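You operate a simulated robot arm through the tools that you are given. There is no shell and no other tool.

You are at the controls of a simulated robot arm. One attempt, no reset.

TASK
Put things in order on the top of the side bench. At the end: the thick grey pad stands where the yellow stepped sleeve stood; the green block with a hole stands where the thick grey pad stood; the blue sleeved block stands where the green block with a hole stood; the yellow stepped sleeve stands on top of the silver oblong tin; whatever was shut is shut again. Leave all else as you found it, and nothing knocked over.
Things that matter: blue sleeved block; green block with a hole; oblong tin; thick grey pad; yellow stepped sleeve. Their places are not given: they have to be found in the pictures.

The check looks at the end state, three seconds after you hand in, the way a careful person would. Anything else that was tipped, shoved, dropped, spilled or broken makes it a failure.

THE ROBOT
A 7-joint arm with a two-finger gripper, fixed in place. Base frame: the origin is at the foot of the arm, x ahead of it, y to its left, z up; the work surface is at about z = 0. Lengths are in cm, angles in rad, forces in N, time in s.
With the tool pointing down near the work surface it reaches from about 16 to 38 cm from the base axis. Its first joint turns from -1.257 to 1.257 rad. Payload 0.6 kg.
The TCP is the grasp point between the finger pads, 2.2 cm short of the fingertips. In the tool frame z runs along the fingers and y along their closing line. Largest opening 9.2 cm; the body of the gripper starts 6.5 cm behind the TCP.
Orientation is that of the tool frame in the base frame, as a unit quaternion [w, x, y, z]. With the fingers straight down and closing along the base's y, the tool's x points along the base's -x, its y along +y and its z along -z.

THE INTERFACE
- The arm moves only by the tool step_arm. Its arguments are lists of equal length, an entry for each row: "delta_rot": the turn, a rotation vector about the tool's x, y, z in rad, a list of three; "linear": the shift along the tool's x, y, z in cm, a list of three; "grip": the gripper command, from -1 (shut) to 1 (fully open), values between in proportion. In form: {"delta_rot": [[wx, wy, wz], ...], "linear": [[tx, ty, tz], ...], "grip": [grip, ...]}. A call has 1 to 20 rows; each row is the pose to reach, as a shift and turn from the pose commanded when the call began, along the tool's axes at that moment. A row lasts 0.2 s, in which the tool goes at most 5 cm and 0.15 rad; a call with a longer step from one row to the next is refused whole, and so is a gripper value outside its range. Where a pose cannot be reached the arm comes as near as it can. A force on the tool above 40 N (or 10 N above the force at the start of the call, whichever is more), or a blocked arm, ends the call early, and 0.2 s more pass. Each finger halts on what it meets, pressing with about 21 N; the grip force reading is that of the motor and also rises with nothing between the fingers. The clock runs only during rows and for 0.2 s after the last one: add rows that repeat a pose to give the fingers time. The reply holds the time, the measured pose of the TCP, the force on the tool along the base axes, the opening and the grip force, in the units named above and with some noise, with the torque about the TCP (base axes, N m) and any sound that the robot's microphone picked up, and new pictures: "pictures" is both (left out), scene, wrist or none.
- Cameras (640 x 400 px; columns grow to the right, rows downward): "scene" is fixed at [4.58, -26.31, 40.84]; the picture's right is [0.86, -0.52, 0.00], its down [-0.28, -0.47, -0.84] and it looks along [0.43, 0.72, -0.55] (base axes); focal length 214 px, centre (320, 200). "wrist" rides on the gripper at [7.1, 1.9, -10.2] in the tool frame; the picture's right is [-0.26, 0.96, 0.00], its down [-0.75, -0.20, -0.63] and it looks along [-0.60, -0.16, 0.78] (tool axes); focal length 280 px, centre (320, 200).
- pixel_to_xyz(camera, pixels): for up to 12 pixels [column, row] of the newest picture of that camera ("zoom" is the newest enlarged one), the place [x, y, z] in the base frame of the surface seen there, good to about 0.2 cm. No time passes.
- inspect(camera, box): a new picture of the part [left, top, right, bottom] of that camera's present view, enlarged. No time passes.
- close_job(): hands the job in; it is judged then, once.

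Leave the gripper open and the arm clear of the work at the hand-in unless told otherwise.

The tools are called after ">>>" as name(argument=value, ...) on one line, values as JSON. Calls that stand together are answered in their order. step_arm: Moves the arm, as the interface text tells. Its arguments: {"type":"object","properties":{"delta_rot":{"type":"array","items":{"type":"array","items":{"type":"number"}}},"linear":{"type":"array","items":{"type":"array","items":{"type":"number"}}},"grip":{"type":"array","items":{"type":"number"}},"pictures":{"type":"string","enum":["both","scene","wrist","none"]}},"required":["delta_rot","linear","grip"]} The other tools are called the same way: pixel_to_xyz (camera, pixels) gives the place of the surface under pixels of a picture; inspect (camera, box) takes an enlarged picture of a part of a camera's view; close_job () hands the job in.

At the start:

```text
clock: 0.0
position: [15.64, 12.92, 33.86]
orientation: [0.0, 0.0, 1.0, -0.001]
wrist_force: [-0.5, -0.4, -0.2]
moment: [-0.01, 0.02, -0.03]
gripper_width: 9.17
grip_force: 0.1
```

scene: 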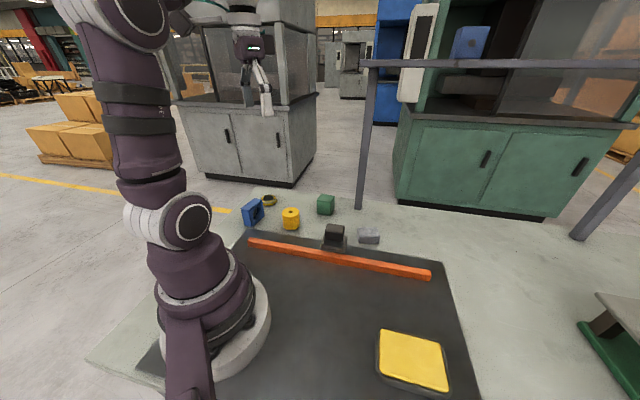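
wrist: 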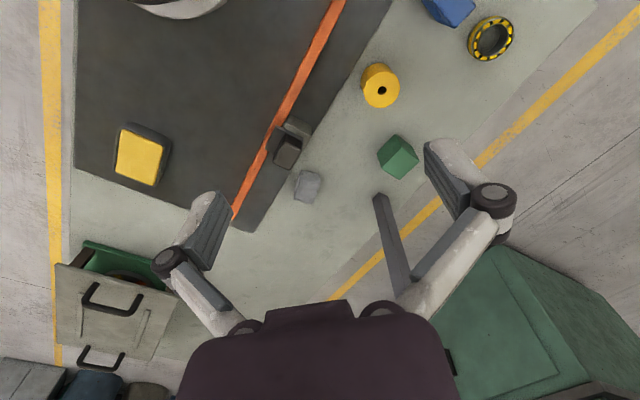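

I see a yellow cylinder, a green block, a grey pad, a blue block, a black/yellow ring, an orange rail and a black box near the rail. I'll enlarge both views to identify them.

>>> inspect(camera="scene", box=[220, 170, 420, 295])

>>> inspect(camera="wrist", box=[240, 0, 560, 200])

>>> inspect(camera="wrist", box=[0, 200, 320, 400])

>>> inspect(camera="scene", box=[440, 260, 640, 400])

```text
3.20 times, centred on (320, 232) of scene
```

zoom: 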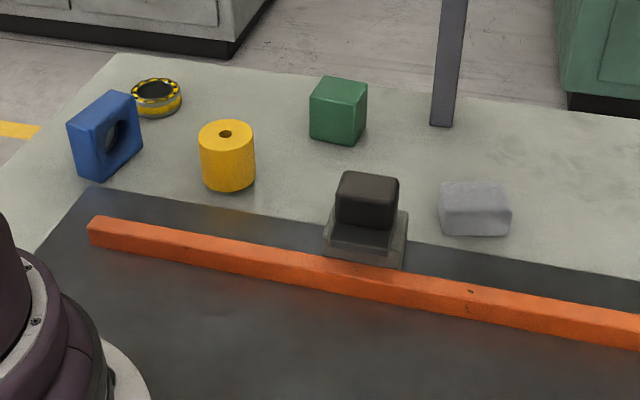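

```text
2.00 times, centred on (400, 100) of wrist
```

zoom: 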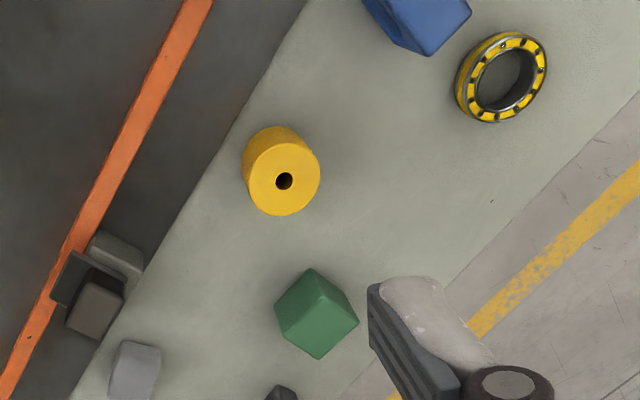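

```text
2.00 times, centred on (160, 300) of wrist
```

zoom: 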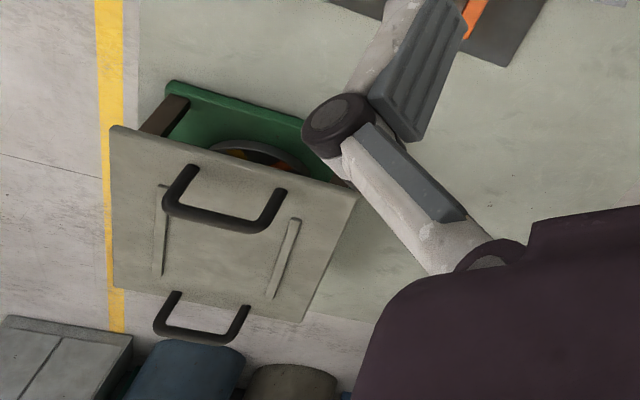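

```text
2.86 times, centred on (540, 330) of scene
```

zoom: 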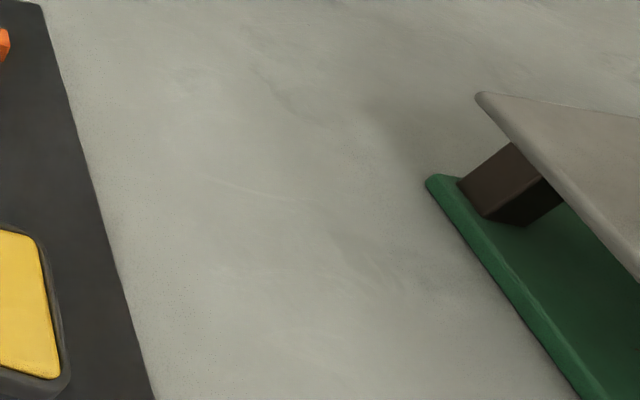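

Now I'll read the positions of the objects I can see in both views.

>>> pixel_to_xyz(camera="scene", pixels=[[369, 230], [369, 242], [335, 230], [335, 244], [291, 212], [326, 198], [325, 212], [255, 205], [269, 199], [413, 360], [340, 258], [420, 220]])

>>> pixel_to_xyz(camera="wrist", pixels=[[140, 155], [305, 186], [288, 152], [382, 90], [397, 158], [448, 8], [490, 40], [130, 275], [100, 310], [100, 355], [30, 380], [90, 385]])

>>> inspect(camera="scene", box=[340, 0, 640, 190])

>>> inspect(camera="scene", box=[0, 0, 340, 210])

```text
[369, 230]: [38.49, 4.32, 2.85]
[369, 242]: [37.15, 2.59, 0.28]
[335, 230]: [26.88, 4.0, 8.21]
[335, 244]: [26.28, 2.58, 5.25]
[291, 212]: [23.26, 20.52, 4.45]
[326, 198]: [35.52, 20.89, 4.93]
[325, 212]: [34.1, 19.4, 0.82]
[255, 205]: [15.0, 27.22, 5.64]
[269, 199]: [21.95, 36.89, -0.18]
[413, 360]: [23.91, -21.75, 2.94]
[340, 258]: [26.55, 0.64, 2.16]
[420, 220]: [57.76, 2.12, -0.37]
```

```text
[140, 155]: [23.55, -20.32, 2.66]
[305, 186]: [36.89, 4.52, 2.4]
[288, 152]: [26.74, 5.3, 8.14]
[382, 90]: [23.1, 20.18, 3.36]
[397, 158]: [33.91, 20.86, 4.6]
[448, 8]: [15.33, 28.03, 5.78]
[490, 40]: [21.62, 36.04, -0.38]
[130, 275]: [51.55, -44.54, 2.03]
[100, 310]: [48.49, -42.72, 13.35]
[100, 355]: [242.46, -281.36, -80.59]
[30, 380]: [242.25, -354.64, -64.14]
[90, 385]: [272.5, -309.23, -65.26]
```

```text
2.11 times, centred on (490, 95) of scene
```

zoom: 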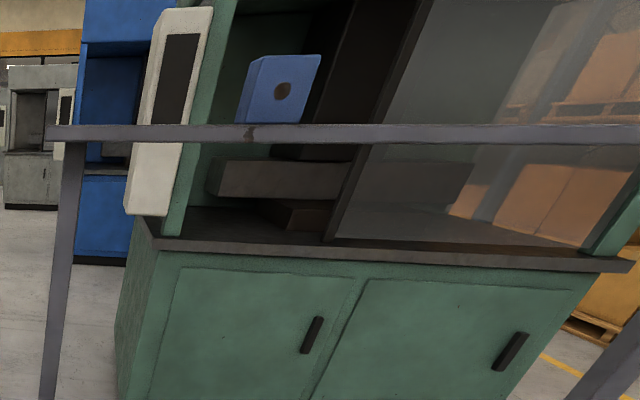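

```text
1.88 times, centred on (170, 105) of scene
```

zoom: 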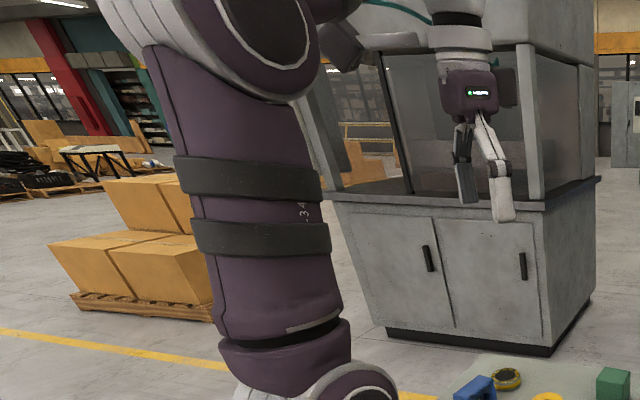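

The tin is not obvious yet, so I'll zoom in on the black box near the rail, the grey item and the yellow-topped item.

>>> inspect(camera="scene", box=[310, 215, 390, 265])

>>> inspect(camera="scene", box=[360, 310, 480, 400])

>>> inspect(camera="wrist", box=[220, 90, 380, 230])

>>> inspect(camera="scene", box=[230, 180, 340, 250])

>>> inspect(camera="wrist", box=[80, 90, 220, 220])

```text
8.00 times, centred on (350, 240) of scene
```

zoom: 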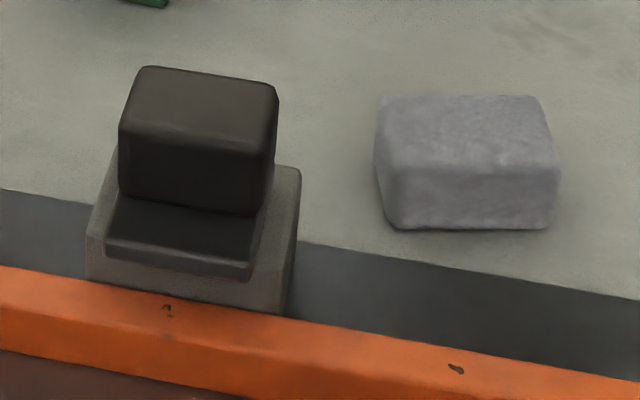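

```text
4.44 times, centred on (420, 355) of scene
```

zoom: 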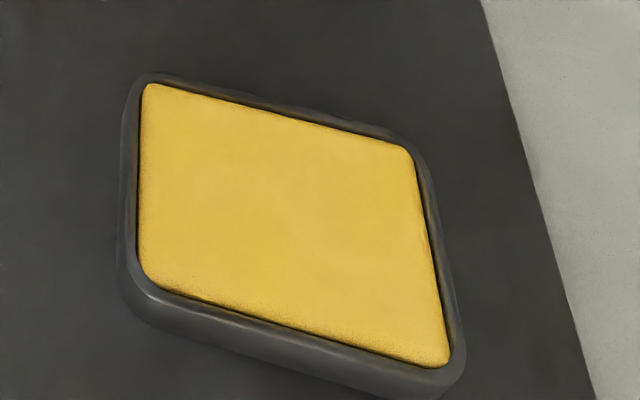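

```text
2.86 times, centred on (300, 160) of wrist
```

zoom: 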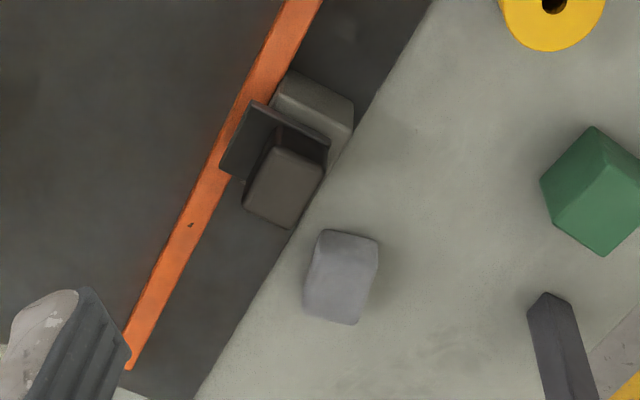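

```text
5.71 times, centred on (285, 215) of scene
```

zoom: 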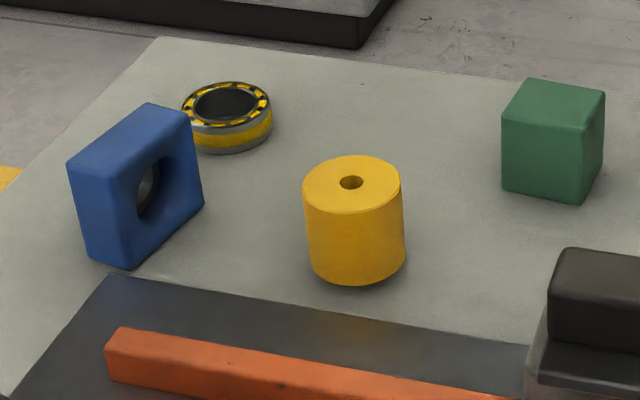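

```text
3.08 times, centred on (150, 155) of wrist
```

zoom: 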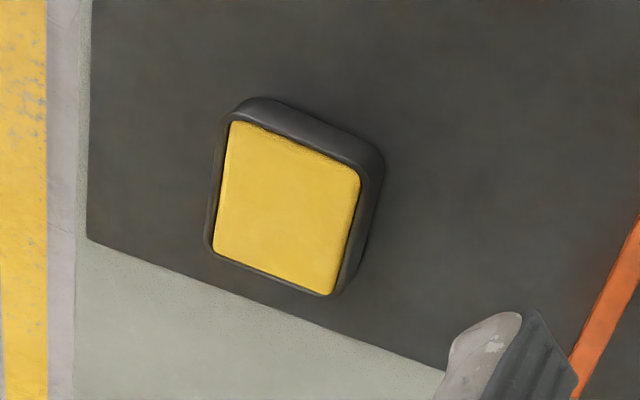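

The blue block (upright, with a hole), the yellow cylinder, the green cube and the grey pad are located. The tin is not visible yet. I'll turn the wrist camera to look left of the arm, over the part of the bench the scene view doesn't show.

>>> step_arm(delta_rot=[[0, 0, -0.15], [0, 0, -0.3], [0, 0, -0.45], [0, 0, -0.6], [0, 0, -0.75], [0, 0, -0.9], [0, 0, -1.05], [0, 0, -1.2], [0, 0, -1.35], [0, 0, -1.5]], linear=[[0, 0, 0], [0, 0, 0], [0, 0, 0], [0, 0, 0], [0, 0, 0], [0, 0, 0], [0, 0, 0], [0, 0, 0], [0, 0, 0], [0, 0, 0]], grip=[1, 1, 1, 1, 1, 1, 1, 1, 1, 1])

```text
clock: 1.3
position: [15.86, 12.96, 33.83]
orientation: [0.003, -0.387, 0.922, 0.001]
wrist_force: [0.4, 1.0, -1.1]
moment: [-0.07, -0.04, -0.03]
gripper_width: 9.22
grip_force: 0.0
stopped in row 6: the force on the tool passed its limit at 60 N (the readings are from after the stop); the commanded pose is now the measured one
```

scene: 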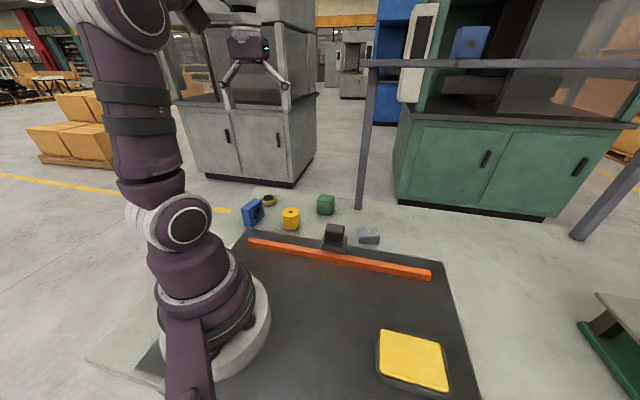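
wrist: 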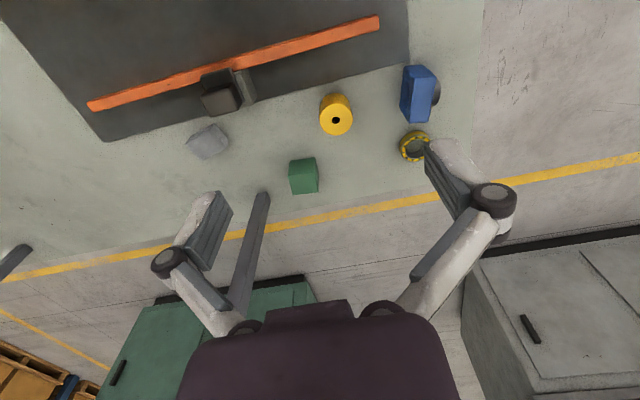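

The call stopped on a 60 N force spike. I need to know what is nearby, so I'll check the post and frame positions, and look for something beside the grey pad and near the black box.

>>> pixel_to_xyz(camera="scene", pixels=[[361, 205], [366, 150], [370, 75], [370, 63], [500, 65], [580, 235], [247, 35], [285, 90], [225, 90]])

>>> pixel_to_xyz(camera="wrist", pixels=[[240, 290], [262, 200], [205, 215], [445, 165], [15, 260], [220, 95], [215, 75], [245, 85], [436, 90], [414, 145]])

>>> inspect(camera="wrist", box=[160, 30, 480, 230])

```text
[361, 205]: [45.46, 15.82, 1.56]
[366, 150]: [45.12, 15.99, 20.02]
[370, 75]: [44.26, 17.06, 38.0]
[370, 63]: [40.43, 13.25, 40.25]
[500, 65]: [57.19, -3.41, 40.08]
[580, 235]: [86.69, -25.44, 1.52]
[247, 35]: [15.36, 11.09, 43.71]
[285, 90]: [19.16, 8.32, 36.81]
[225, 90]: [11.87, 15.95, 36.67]
```

```text
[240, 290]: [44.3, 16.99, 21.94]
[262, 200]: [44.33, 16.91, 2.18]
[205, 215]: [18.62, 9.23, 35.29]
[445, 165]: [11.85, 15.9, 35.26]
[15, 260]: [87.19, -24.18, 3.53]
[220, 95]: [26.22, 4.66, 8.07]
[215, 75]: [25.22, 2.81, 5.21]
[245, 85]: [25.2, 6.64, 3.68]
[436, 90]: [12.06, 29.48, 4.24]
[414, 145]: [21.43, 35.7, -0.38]
```

```text
2.00 times, centred on (320, 130) of wrist
```

zoom: 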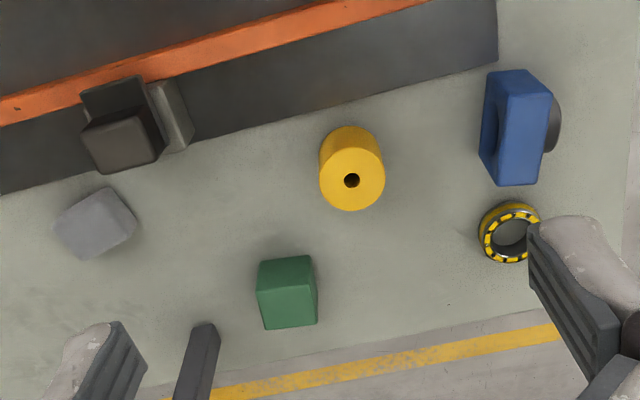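

The post stands at about (44.5, 16.5) and its beam is at z≈40, so neither is near the gripper. The spike was probably the arm itself, so I'll move more slowly. Next I'll swing about the base axis to the right side to look over the unseen part of the bench.

>>> step_arm(delta_rot=[[0, 0, 0.0988], [0, 0, 0.1976], [0, 0, 0.2964], [0, 0, 0.3952], [0, 0, 0.494], [0, 0, 0.5928], [0, 0, 0.6916], [0, 0, 0.7904], [0, 0, 0.8892], [0, 0, 0.988], [0, 0, 1.0868], [0, 0, 1.1856], [0, 0, 1.2844], [0, 0, 1.3832]], linear=[[0.322, -1.988, 0], [0.839, -3.936, 0], [1.546, -5.824, 0], [2.435, -7.633, 0], [3.497, -9.344, 0], [4.725, -10.942, 0], [6.104, -12.413, 0], [7.621, -13.739, 0], [9.262, -14.908, 0], [11.008, -15.912, 0], [12.842, -16.738, 0], [14.757, -17.377, 0], [16.722, -17.827, 0], [18.721, -18.081, 0]], grip=[1, 1, 1, 1, 1, 1, 1, 1, 1, 1, 1, 1, 1, 1])

```text
clock: 4.3
position: [15.63, -13.14, 33.61]
orientation: [0.002, 0.291, 0.957, 0.004]
wrist_force: [-0.6, -0.9, -0.5]
moment: [-0.01, 0.01, -0.01]
gripper_width: 9.22
grip_force: 0.1
```

scene: 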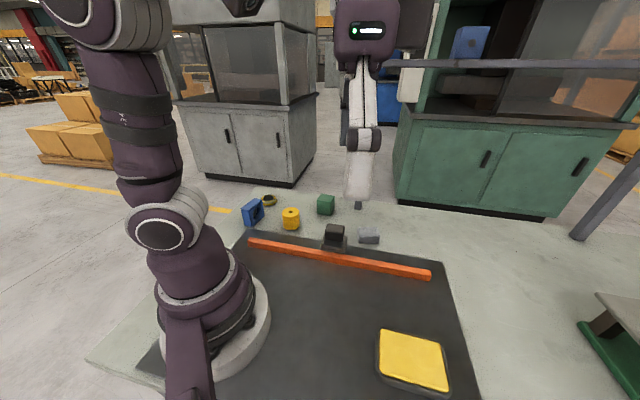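
wrist: 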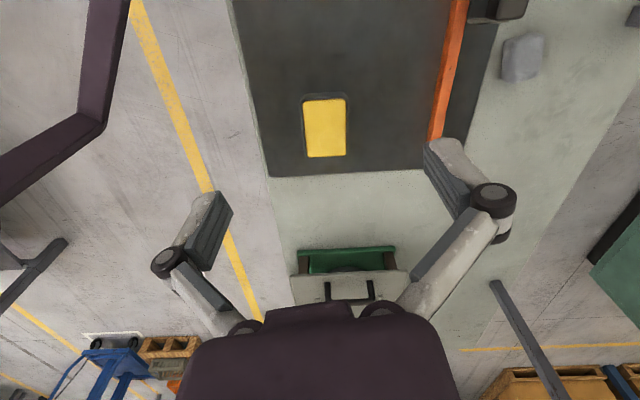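

I see a small unit with a green tray and handles, at wrist pixel (345, 270). I'll zoom in on it and measure it.

>>> inspect(camera="wrist", box=[260, 220, 440, 320])

>>> pixel_to_xyz(camera="wrist", pixels=[[300, 252], [393, 250], [345, 252], [300, 262], [390, 262], [295, 275], [405, 273], [340, 285], [350, 270], [330, 285], [345, 220], [360, 200]])

>>> pixel_to_xyz(camera="scene", pixels=[[598, 295], [630, 310], [638, 300], [610, 320], [582, 325], [600, 360], [632, 345], [635, 395]])

```text
3.56 times, centred on (350, 270) of wrist
```

zoom: 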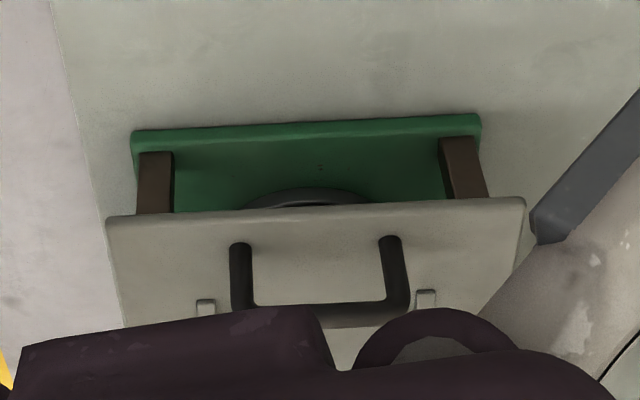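

```text
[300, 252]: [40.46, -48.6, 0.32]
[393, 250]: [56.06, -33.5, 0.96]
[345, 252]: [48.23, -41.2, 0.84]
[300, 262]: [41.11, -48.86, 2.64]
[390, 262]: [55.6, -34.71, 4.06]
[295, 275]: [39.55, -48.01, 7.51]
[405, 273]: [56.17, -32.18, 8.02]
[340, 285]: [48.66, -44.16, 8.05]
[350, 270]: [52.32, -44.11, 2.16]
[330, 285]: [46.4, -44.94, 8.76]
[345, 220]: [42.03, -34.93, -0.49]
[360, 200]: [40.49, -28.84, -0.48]
```

```text
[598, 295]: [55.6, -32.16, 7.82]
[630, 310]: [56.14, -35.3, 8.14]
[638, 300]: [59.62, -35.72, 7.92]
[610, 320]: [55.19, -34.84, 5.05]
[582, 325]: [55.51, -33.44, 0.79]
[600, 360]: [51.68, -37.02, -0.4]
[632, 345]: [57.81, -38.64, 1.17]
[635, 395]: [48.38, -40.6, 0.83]
```

That unit is a fixture far out of reach, about 65 cm away. The only unseen part of the bench is to the left, behind the arm column, so I'll swing left to about 57° and look there.

>>> step_arm(delta_rot=[[0, 0, -0.1], [0, 0, -0.2], [0, 0, -0.3], [0, 0, -0.4], [0, 0, -0.5], [0, 0, -0.6], [0, 0, -0.7], [0, 0, -0.8], [0, 0, -0.9], [0, 0, -1.0], [0, 0, -1.1], [0, 0, -1.2], [0, 0, -1.3], [0, 0, -1.4], [0, 0, -1.5], [0, 0, -1.6], [0, 0, -1.7]], linear=[[-0.119, 2.037, 0], [-0.034, 4.077, 0], [0.255, 6.096, 0], [0.743, 8.079, 0], [1.428, 10.0, 0], [2.3, 11.845, 0], [3.353, 13.594, 0], [4.574, 15.23, 0], [5.953, 16.734, 0], [7.475, 18.095, 0], [9.125, 19.295, 0], [10.887, 20.323, 0], [12.743, 21.174, 0], [14.674, 21.832, 0], [16.662, 22.296, 0], [18.685, 22.559, 0], [20.725, 22.618, 0]], grip=[1, 1, 1, 1, 1, 1, 1, 1, 1, 1, 1, 1, 1, 1, 1, 1, 1])

```text
clock: 7.9
position: [10.86, 17.34, 33.74]
orientation: [0.003, -0.528, 0.849, 0.001]
wrist_force: [-0.1, -0.8, 0.0]
moment: [-0.02, -0.01, 0.01]
gripper_width: 9.23
grip_force: 0.1
```

scene: 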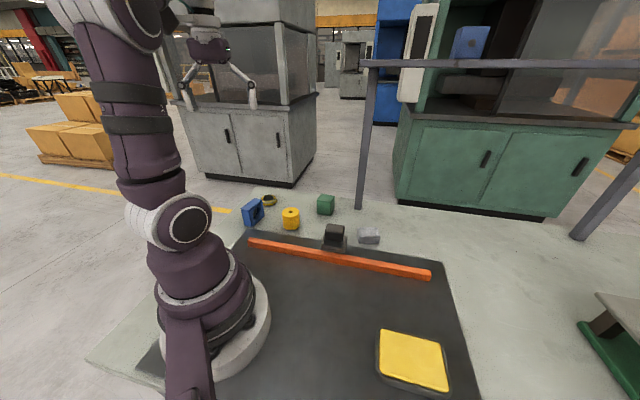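
wrist: 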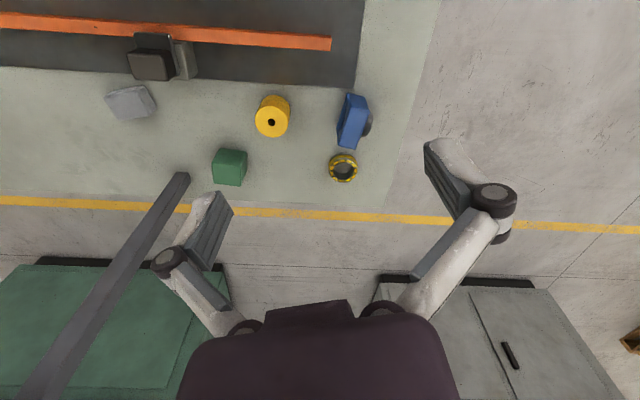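

The left strip of the bench is empty too. I'll move in lower for a close look at the grey and black item by the rail and the grey block, since one of these must be the tin.

>>> step_arm(delta_rot=[[0, 0, 0.055], [0, 0, 0.11], [0, 0, 0.165], [0, 0, 0.22], [0, 0, 0.275], [0, 0, 0.33], [0, 0, 0.385], [0, 0, 0.44], [0, 0, 0.495], [0, 0, 0.55], [0, 0, 0.605], [0, 0, 0.66], [0, 0, 0.715], [0, 0, 0.77], [0, 0, 0.82]], linear=[[0.703, -0.728, 1.047], [1.407, -1.456, 2.093], [2.11, -2.184, 3.14], [2.813, -2.912, 4.187], [3.517, -3.64, 5.233], [4.22, -4.368, 6.28], [4.923, -5.096, 7.327], [5.627, -5.824, 8.373], [6.33, -6.552, 9.42], [7.033, -7.28, 10.467], [7.737, -8.008, 11.513], [8.44, -8.736, 12.56], [9.143, -9.464, 13.607], [9.847, -10.192, 14.653], [10.55, -10.92, 15.7]], grip=[1, 1, 1, 1, 1, 1, 1, 1, 1, 1, 1, 1, 1, 1, 1])

```text
clock: 11.1
position: [16.08, 3.12, 18.08]
orientation: [0.002, -0.146, 0.989, 0.002]
wrist_force: [0.5, -0.6, 0.0]
moment: [0.02, -0.03, 0.03]
gripper_width: 9.19
grip_force: 0.0
```

scene: 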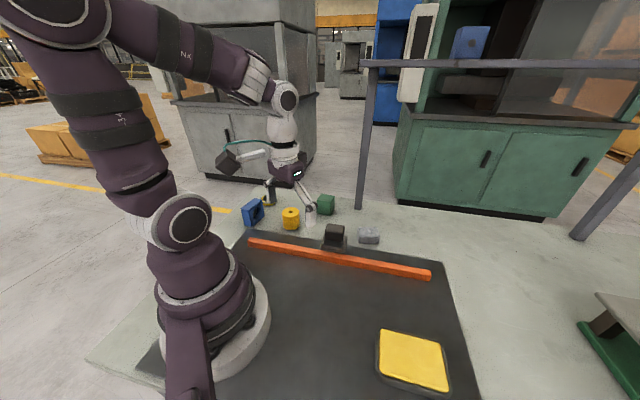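
wrist: 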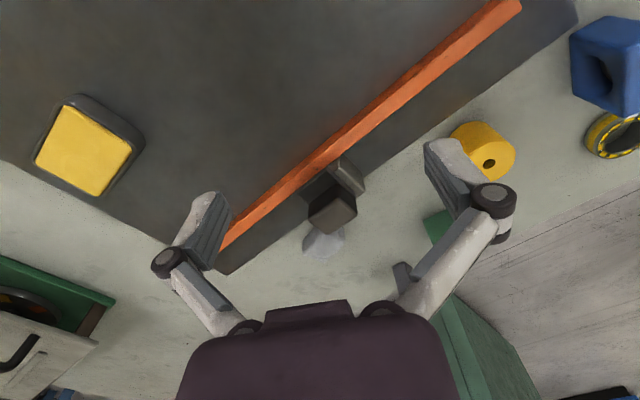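

I'll enlarge the rail item, wrist pixels (300–380, 150–260), and the yellow-topped item.

>>> inspect(camera="wrist", box=[270, 140, 400, 265])

>>> inspect(camera="wrist", box=[10, 80, 170, 210])

>>> inspect(camera="wrist", box=[0, 240, 130, 400])

>>> inspect(camera="wrist", box=[520, 0, 640, 180])

```text
3.20 times, centred on (335, 202) of wrist
```

zoom: 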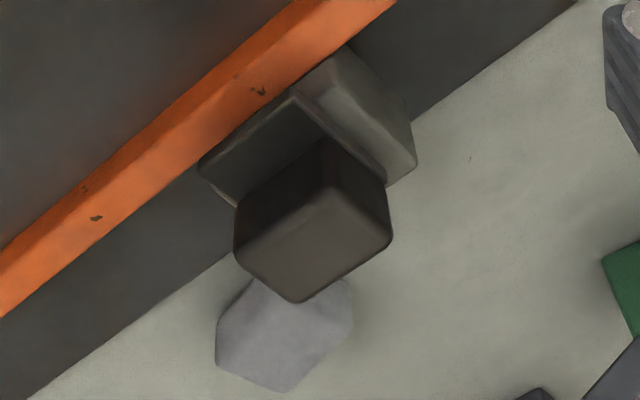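

```text
3.08 times, centred on (90, 145) of wrist
```

zoom: 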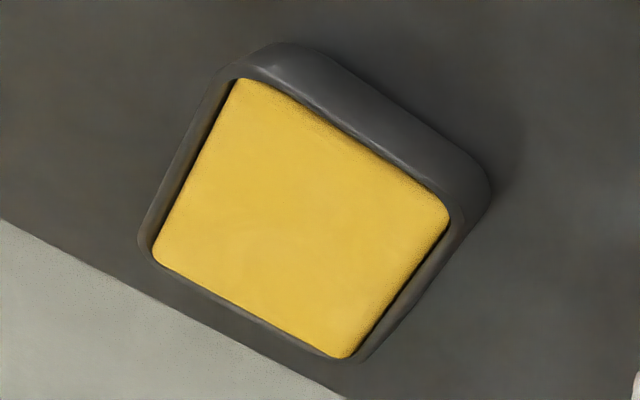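

```text
2.50 times, centred on (65, 320) of wrist
```

zoom: 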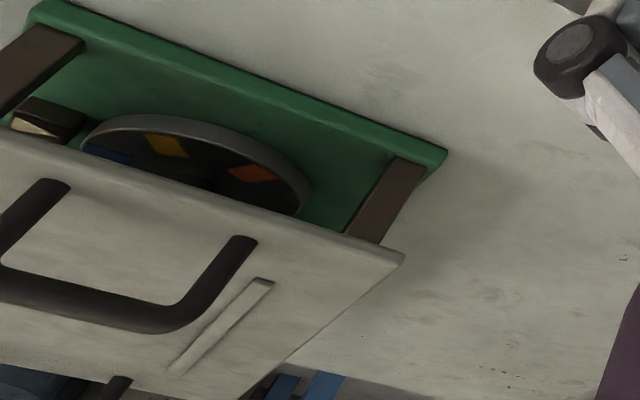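

```text
2.22 times, centred on (580, 90) of wrist
```

zoom: 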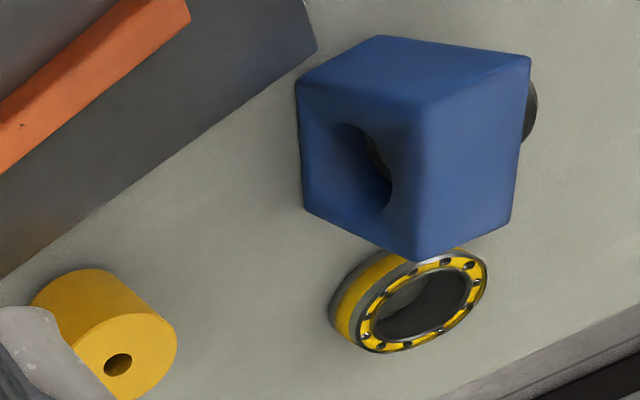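

I'll measure the geometry of the rail item, the grey block and the yellow-topped box in detail.

>>> inspect(camera="wrist", box=[270, 140, 400, 265])

>>> pixel_to_xyz(camera="zoom", pixels=[[340, 60], [405, 155], [385, 110], [330, 95], [300, 110], [215, 170], [270, 150], [345, 145], [300, 280], [250, 235], [375, 225], [320, 160]])

>>> pixel_to_xyz(camera="wrist", pixels=[[303, 245], [340, 245], [320, 255], [45, 160], [75, 100], [130, 150], [95, 195], [85, 150], [135, 125], [280, 190], [285, 202], [240, 100]])

>>> pixel_to_xyz(camera="scene", pixels=[[327, 250], [343, 253], [325, 240], [345, 240], [346, 247], [338, 254], [332, 254], [100, 180], [250, 300], [470, 40], [300, 240], [270, 246]])

```text
3.20 times, centred on (335, 202) of wrist
```

zoom: 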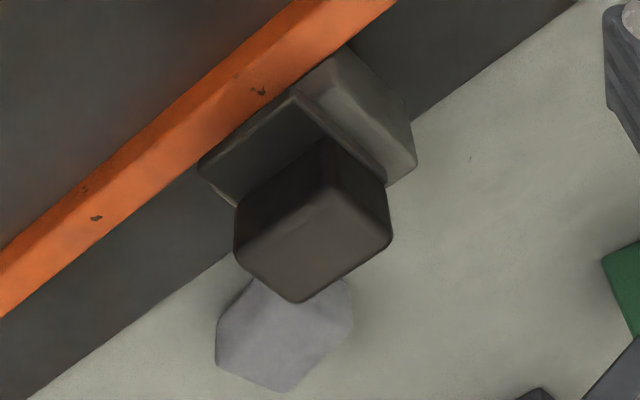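

```text
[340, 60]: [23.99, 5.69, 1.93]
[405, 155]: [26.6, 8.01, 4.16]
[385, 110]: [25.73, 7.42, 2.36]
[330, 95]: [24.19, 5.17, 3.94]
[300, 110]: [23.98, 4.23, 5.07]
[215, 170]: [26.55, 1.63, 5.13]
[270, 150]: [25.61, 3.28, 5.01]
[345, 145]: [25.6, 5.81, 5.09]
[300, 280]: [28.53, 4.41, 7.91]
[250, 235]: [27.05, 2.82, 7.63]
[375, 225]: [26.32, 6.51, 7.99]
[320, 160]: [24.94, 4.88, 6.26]
```

```text
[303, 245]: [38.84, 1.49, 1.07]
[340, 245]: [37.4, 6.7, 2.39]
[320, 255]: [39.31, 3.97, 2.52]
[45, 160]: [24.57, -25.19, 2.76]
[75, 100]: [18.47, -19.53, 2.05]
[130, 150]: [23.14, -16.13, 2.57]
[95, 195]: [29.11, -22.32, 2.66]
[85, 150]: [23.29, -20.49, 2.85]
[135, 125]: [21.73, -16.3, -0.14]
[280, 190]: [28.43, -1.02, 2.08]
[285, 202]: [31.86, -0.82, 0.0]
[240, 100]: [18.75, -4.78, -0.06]
```

```text
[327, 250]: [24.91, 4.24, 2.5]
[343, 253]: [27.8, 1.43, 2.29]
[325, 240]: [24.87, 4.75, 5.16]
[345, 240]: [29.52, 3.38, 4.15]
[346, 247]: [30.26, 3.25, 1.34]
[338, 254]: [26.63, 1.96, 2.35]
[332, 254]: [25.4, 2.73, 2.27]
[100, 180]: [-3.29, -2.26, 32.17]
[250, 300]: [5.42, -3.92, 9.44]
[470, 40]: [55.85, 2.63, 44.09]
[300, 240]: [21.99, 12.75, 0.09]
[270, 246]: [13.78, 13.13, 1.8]
```

Pixel (470, 40) in the scene, the blue piece with a hole, is at about (56, 3, 44). That is quite near, so the "background" structure may hold relevant things. I'll check depths there.

>>> inspect(camera="scene", box=[400, 0, 640, 150])

>>> pixel_to_xyz(camera="scene", pixels=[[470, 40], [485, 35], [455, 50], [470, 58], [480, 80], [420, 60], [500, 80], [560, 60], [430, 110], [480, 150], [600, 20], [620, 62]])

>>> pixel_to_xyz(camera="scene", pixels=[[240, 140], [250, 60], [205, 100], [60, 120], [390, 100], [350, 60], [440, 180], [520, 215], [20, 240], [330, 190], [530, 250], [60, 20]])

```text
2.67 times, centred on (520, 75) of scene
```

zoom: 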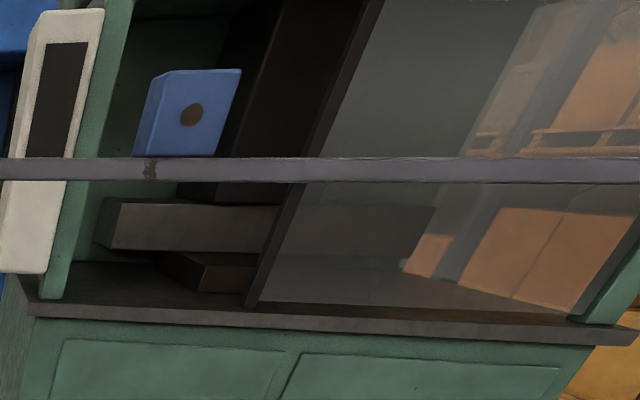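

```text
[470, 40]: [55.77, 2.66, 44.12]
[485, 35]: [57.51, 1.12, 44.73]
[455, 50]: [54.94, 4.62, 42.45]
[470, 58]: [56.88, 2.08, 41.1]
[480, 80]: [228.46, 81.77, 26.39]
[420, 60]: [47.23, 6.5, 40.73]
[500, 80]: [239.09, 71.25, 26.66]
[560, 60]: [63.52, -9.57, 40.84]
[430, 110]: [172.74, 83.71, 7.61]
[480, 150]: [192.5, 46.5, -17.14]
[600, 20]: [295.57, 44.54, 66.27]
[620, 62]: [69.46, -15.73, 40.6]
```

```text
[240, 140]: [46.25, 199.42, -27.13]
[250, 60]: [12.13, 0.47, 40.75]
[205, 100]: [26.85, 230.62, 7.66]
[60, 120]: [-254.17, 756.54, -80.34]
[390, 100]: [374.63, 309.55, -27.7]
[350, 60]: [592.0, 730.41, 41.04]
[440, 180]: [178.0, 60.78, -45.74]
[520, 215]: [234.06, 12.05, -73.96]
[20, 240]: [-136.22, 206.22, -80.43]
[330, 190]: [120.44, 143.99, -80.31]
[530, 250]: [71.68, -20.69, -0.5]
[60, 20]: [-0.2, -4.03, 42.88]
```

The blue piece on the gantry is only scenery, and the cabinets are metres away. I'll look at the rail item and the block group from the other side by moving to about (20, 14, 22) with the camera turned toward the right.

>>> step_arm(delta_rot=[[0, 0, 0.0833], [0, 0, 0.1666], [0, 0, 0.25], [0, 0, 0.333], [0, 0, 0.4165], [0, 0, 0.5], [0, 0, 0.583], [0, 0, 0.666], [0, 0, 0.75], [0, 0, 0.833], [0, 0, 0.916], [0, 0, 1.0], [0, 0, 1.083], [0, 0, 1.166]], linear=[[-0.491, 0.664, -0.286], [-0.983, 1.329, -0.571], [-1.474, 1.993, -0.857], [-1.966, 2.657, -1.143], [-2.457, 3.321, -1.429], [-2.949, 3.986, -1.714], [-3.44, 4.65, -2], [-3.931, 5.314, -2.286], [-4.423, 5.979, -2.571], [-4.914, 6.643, -2.857], [-5.406, 7.307, -3.143], [-5.897, 7.971, -3.429], [-6.389, 8.636, -3.714], [-6.88, 9.3, -4]], grip=[1, 1, 1, 1, 1, 1, 1, 1, 1, 1, 1, 1, 1, 1])

```text
clock: 14.1
position: [19.95, 13.96, 22.15]
orientation: [0.001, 0.423, 0.906, 0.003]
wrist_force: [-0.1, 0.5, -0.3]
moment: [0.01, 0.03, 0.01]
gripper_width: 9.18
grip_force: 0.0
```

scene: 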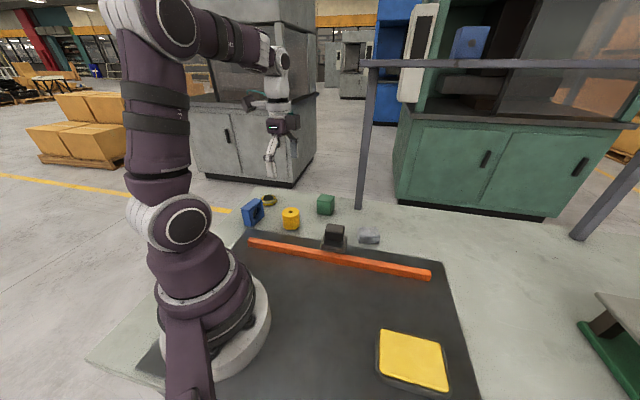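
wrist: 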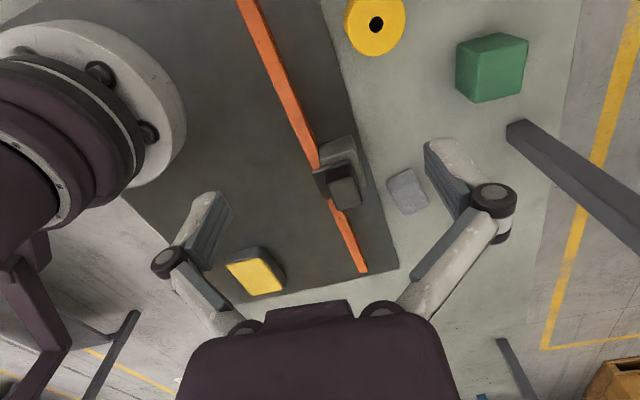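

I'll enlarge the rail item and the left-hand structures from this viewpoint.

>>> inspect(camera="wrist", box=[290, 110, 440, 240])

>>> inspect(camera="wrist", box=[190, 210, 330, 320])

>>> inspect(camera="wrist", box=[430, 0, 600, 130])

>>> inspect(camera="wrist", box=[0, 220, 190, 400])

```text
3.08 times, centred on (365, 175) of wrist
```

zoom: 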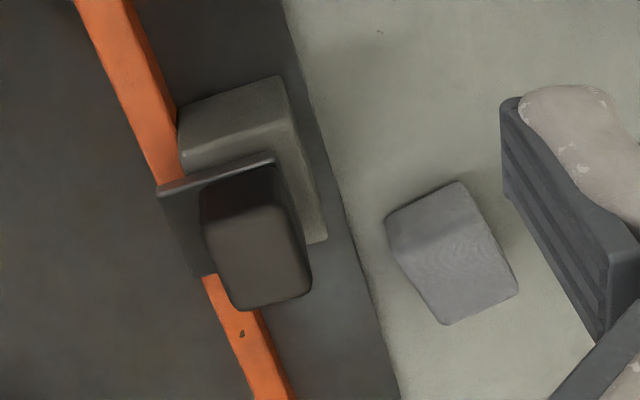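

```text
3.64 times, centred on (260, 265) of wrist
```

zoom: 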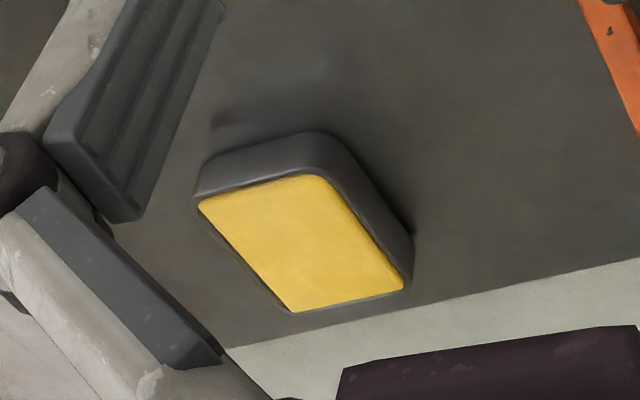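

```text
3.08 times, centred on (515, 65) of wrist
```

zoom: 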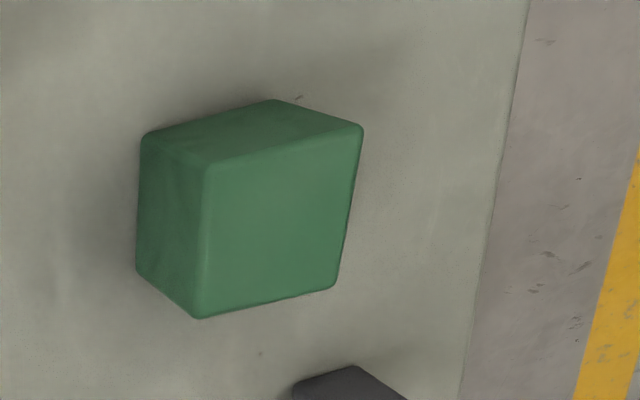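

```text
2.22 times, centred on (95, 310) of wrist
```

zoom: 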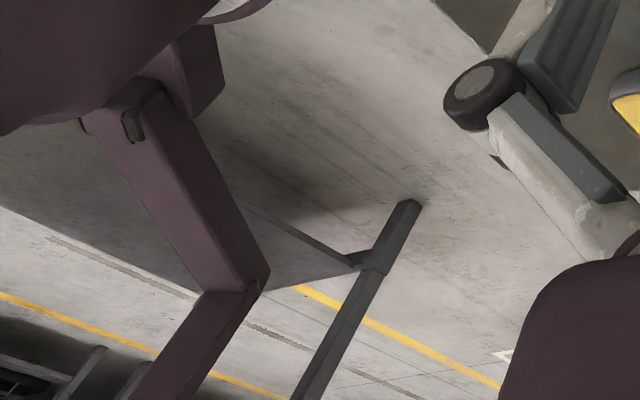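

I still see no clear tin. A silver tin could blend into the grey bench, so I'll zoom through the bench area piece by piece.

>>> inspect(camera="scene", box=[370, 190, 500, 275])

>>> inspect(camera="scene", box=[480, 200, 610, 290])

>>> inspect(camera="scene", box=[80, 250, 240, 400])

>>> inspect(camera="scene", box=[230, 240, 430, 400])

>>> inspect(camera="wrist", box=[280, 0, 640, 230])

>>> inspect(camera="wrist", box=[60, 0, 300, 150])

```text
4.71 times, centred on (435, 232) of scene
```

zoom: 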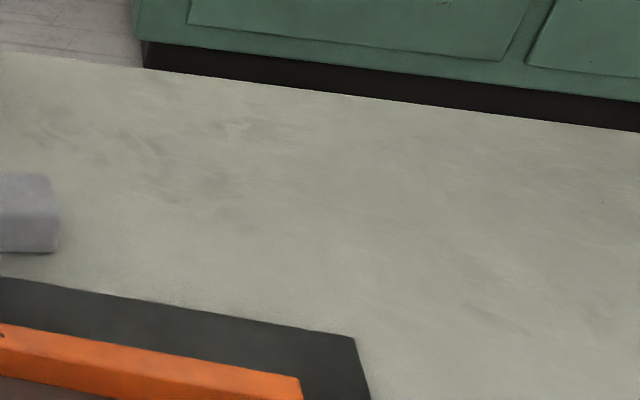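

```text
4.44 times, centred on (545, 245) of scene
```

zoom: 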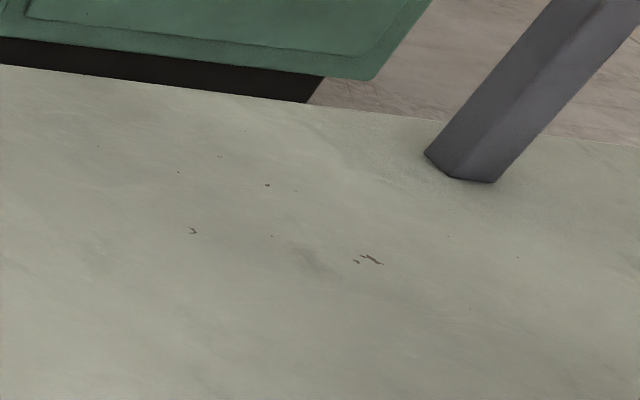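

```text
2.67 times, centred on (160, 325) of scene
```

zoom: 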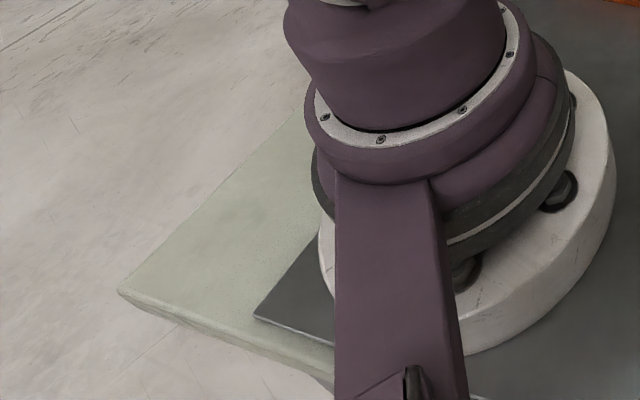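

```text
2.50 times, centred on (330, 320) of scene
```

zoom: 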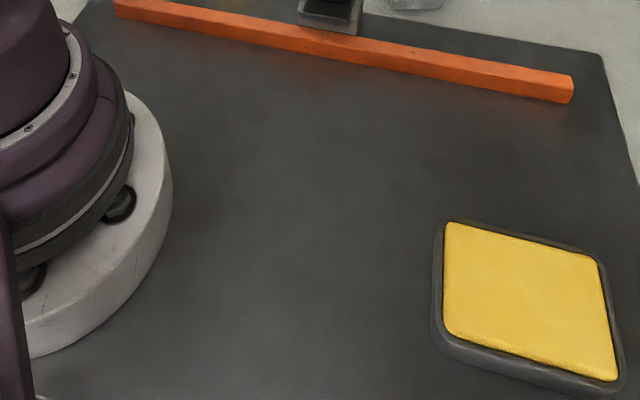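

```text
1.74 times, centred on (460, 115) of wrist
```

zoom: 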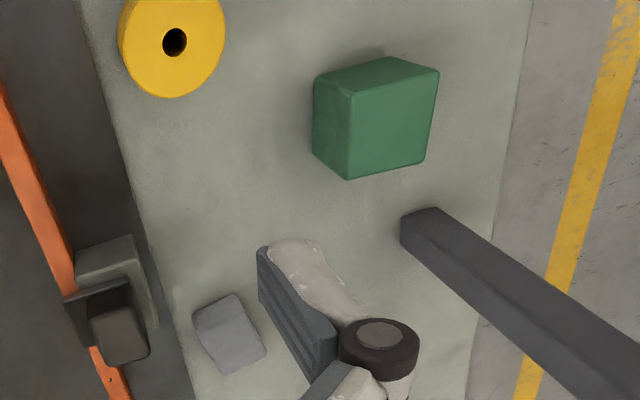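

```text
2.67 times, centred on (180, 75) of wrist
```

zoom: 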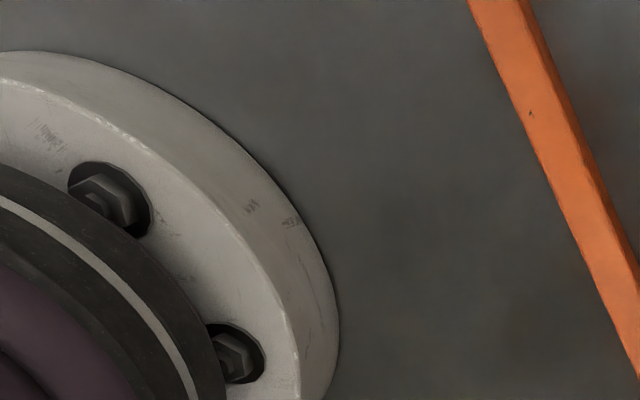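

I still see no tin on the open bench. The yellow-topped black box at (23.7, -20.7) looks like it could be a lidded container, so I'll move closer to inspect it.

>>> step_arm(delta_rot=[[0, 0, 0], [0, 0, -0.01], [0, 0, -0.02], [0, 0, -0.03], [0, 0, -0.04], [0, 0, -0.05], [0, 0, -0.06], [0, 0, -0.07], [0, 0, -0.08], [0, 0, -0.09], [0, 0, -0.1], [0, 0, -0.11], [0, 0, -0.12], [0, 0, -0.13], [0, 0, -0.14], [0, 0, -0.14]], linear=[[-1.17, -1.31, 0.125], [-2.34, -2.62, 0.25], [-3.51, -3.93, 0.375], [-4.675, -5.24, 0.5], [-5.84, -6.55, 0.625], [-7.01, -7.86, 0.75], [-8.18, -9.17, 0.875], [-9.35, -10.475, 1], [-10.52, -11.78, 1.125], [-11.69, -13.09, 1.25], [-12.86, -14.4, 1.375], [-14.025, -15.71, 1.5], [-15.19, -17.02, 1.625], [-16.36, -18.33, 1.75], [-17.53, -19.64, 1.875], [-18.7, -20.95, 2]], grip=[1, 1, 1, 1, 1, 1, 1, 1, 1, 1, 1, 1, 1, 1, 1, 1])

```text
clock: 17.5
position: [15.8, -13.81, 20.05]
orientation: [0.002, 0.359, 0.933, 0.003]
wrist_force: [0.1, 0.3, -0.3]
moment: [0.02, 0.01, -0.02]
gripper_width: 9.2
grip_force: 0.1
```

scene: 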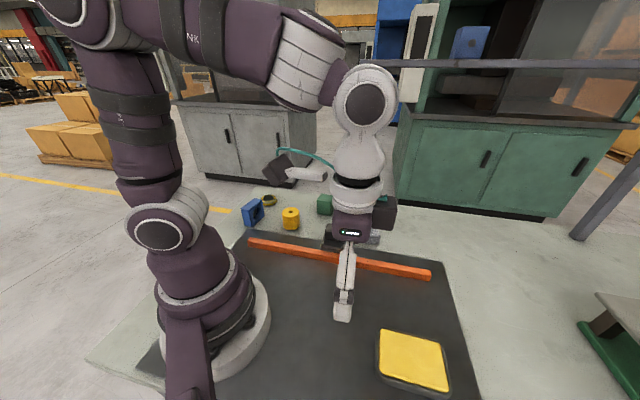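
wrist: 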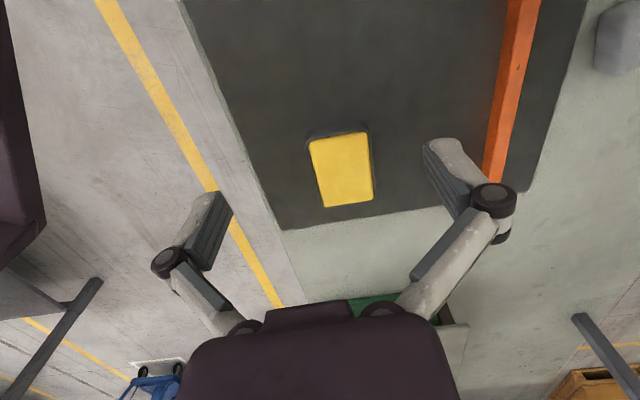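

>>> inspect(camera="wrist", box=[280, 100, 410, 230])

>>> pixel_to_xyz(camera="wrist", pixels=[[312, 142], [365, 134], [327, 205], [373, 198], [340, 170], [308, 138], [369, 128], [340, 128], [350, 205], [280, 200], [240, 200], [300, 280]])

```text
3.08 times, centred on (345, 165) of wrist
```

zoom: 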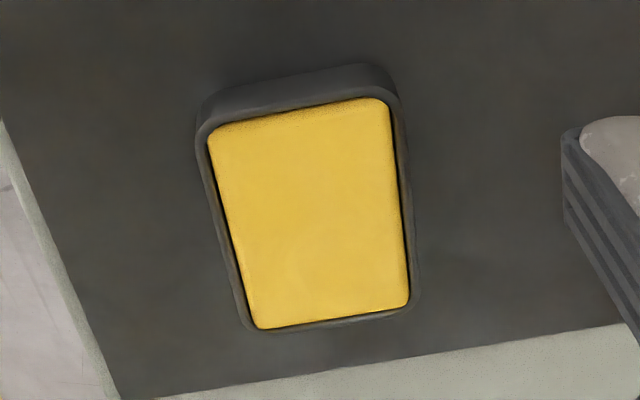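

```text
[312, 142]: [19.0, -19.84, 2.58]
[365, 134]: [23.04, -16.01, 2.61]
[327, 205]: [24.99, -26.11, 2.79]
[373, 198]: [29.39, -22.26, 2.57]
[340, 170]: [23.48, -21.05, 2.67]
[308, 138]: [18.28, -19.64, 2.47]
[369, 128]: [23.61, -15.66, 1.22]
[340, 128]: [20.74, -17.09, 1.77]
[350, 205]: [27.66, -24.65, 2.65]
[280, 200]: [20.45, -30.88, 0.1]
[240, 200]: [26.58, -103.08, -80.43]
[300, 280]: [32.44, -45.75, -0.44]
```

The yellow-topped piece is a dark tray, about 9.5×6.5×2.7 cm, with a yellow inlay and no visible handle or seam. I'll go back toward the centre to view the rail item and pad from a lower, more horizontal angle.

>>> step_arm(delta_rot=[[0, 0, -0.061], [0, 0, -0.122], [0, 0, -0.183], [0, 0, -0.244], [0, 0, -0.305], [0, 0, -0.367], [0, 0, -0.428], [0, 0, -0.489], [0, 0, -0.55], [0, 0, -0.611], [0, 0, -0.672], [0, 0, -0.733]], linear=[[0.567, 1.15, 0.25], [1.133, 2.3, 0.5], [1.7, 3.45, 0.75], [2.267, 4.6, 1], [2.833, 5.75, 1.25], [3.4, 6.9, 1.5], [3.967, 8.05, 1.75], [4.533, 9.2, 2], [5.1, 10.35, 2.25], [5.667, 11.5, 2.5], [6.233, 12.65, 2.75], [6.8, 13.8, 3]], grip=[1, 1, 1, 1, 1, 1, 1, 1, 1, 1, 1, 1], pictures="none")

>>> step_arm(delta_rot=[[0, -0.08, 0], [0, -0.16, 0], [0, -0.24, 0], [0, -0.32, 0], [0, -0.4, 0], [0, -0.48, 0], [0, -0.56, 0], [0, -0.64, 0]], linear=[[0, 0, 0], [0, 0, 0], [0, 0, 0], [0, 0, 0], [0, 0, 0], [0, 0, 0], [0, 0, 0], [0, 0, 0]], grip=[1, 1, 1, 1, 1, 1, 1, 1])

```text
clock: 20.1
position: [20.04, 0.94, 17.21]
orientation: [0.003, 0.0, 1.0, 0.003]
wrist_force: [0.5, -0.1, 0.3]
moment: [0.01, 0.0, -0.02]
gripper_width: 9.24
grip_force: 0.0
```

```text
clock: 21.9
position: [23.64, 1.13, 19.43]
orientation: [0.317, 0.001, 0.948, 0.003]
wrist_force: [-0.5, 0.2, -0.4]
moment: [0.02, 0.0, 0.0]
gripper_width: 9.23
grip_force: 0.0
out of reach, approached as far as the arm can: row 6, 7, 8
```

scene: 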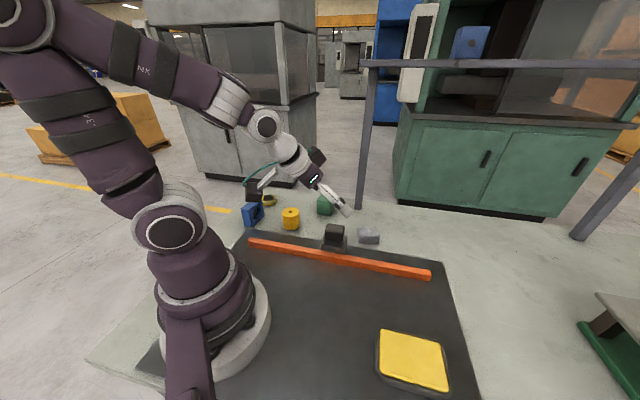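
wrist: 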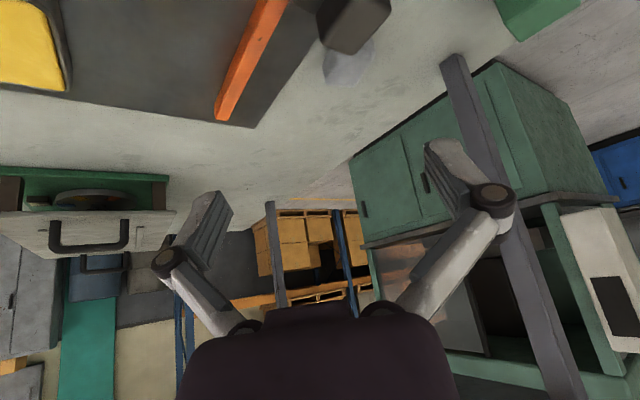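

I'll zoom in on the die unit and what lies behind it.

>>> inspect(camera="wrist", box=[0, 140, 220, 300])

>>> inspect(camera="wrist", box=[280, 0, 440, 110])

>>> pixel_to_xyz(camera="wrist", pixels=[[20, 180], [90, 200], [90, 220], [80, 240], [120, 180], [155, 190], [100, 265], [90, 285], [150, 270], [15, 300], [20, 230], [160, 215]])

```text
2.50 times, centred on (110, 220) of wrist
```

zoom: 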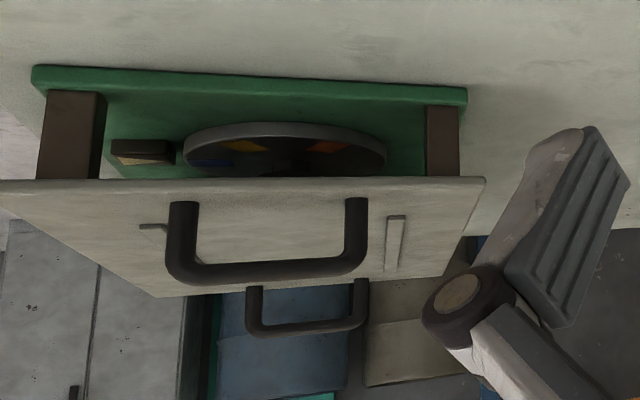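

```text
3.64 times, centred on (360, 55) of wrist
```

zoom: 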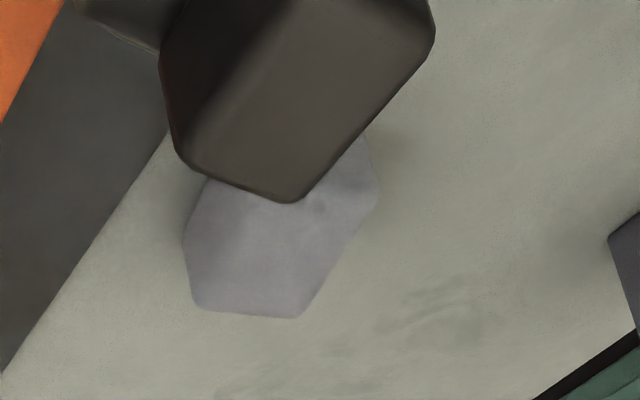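

```text
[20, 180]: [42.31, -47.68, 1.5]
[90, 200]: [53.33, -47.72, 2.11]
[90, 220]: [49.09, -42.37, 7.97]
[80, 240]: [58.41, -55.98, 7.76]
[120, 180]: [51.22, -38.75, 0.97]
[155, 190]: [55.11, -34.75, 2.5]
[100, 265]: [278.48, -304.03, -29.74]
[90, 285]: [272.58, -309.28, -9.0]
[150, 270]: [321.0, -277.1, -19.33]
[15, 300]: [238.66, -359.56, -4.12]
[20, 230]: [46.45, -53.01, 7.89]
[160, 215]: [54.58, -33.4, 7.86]
```

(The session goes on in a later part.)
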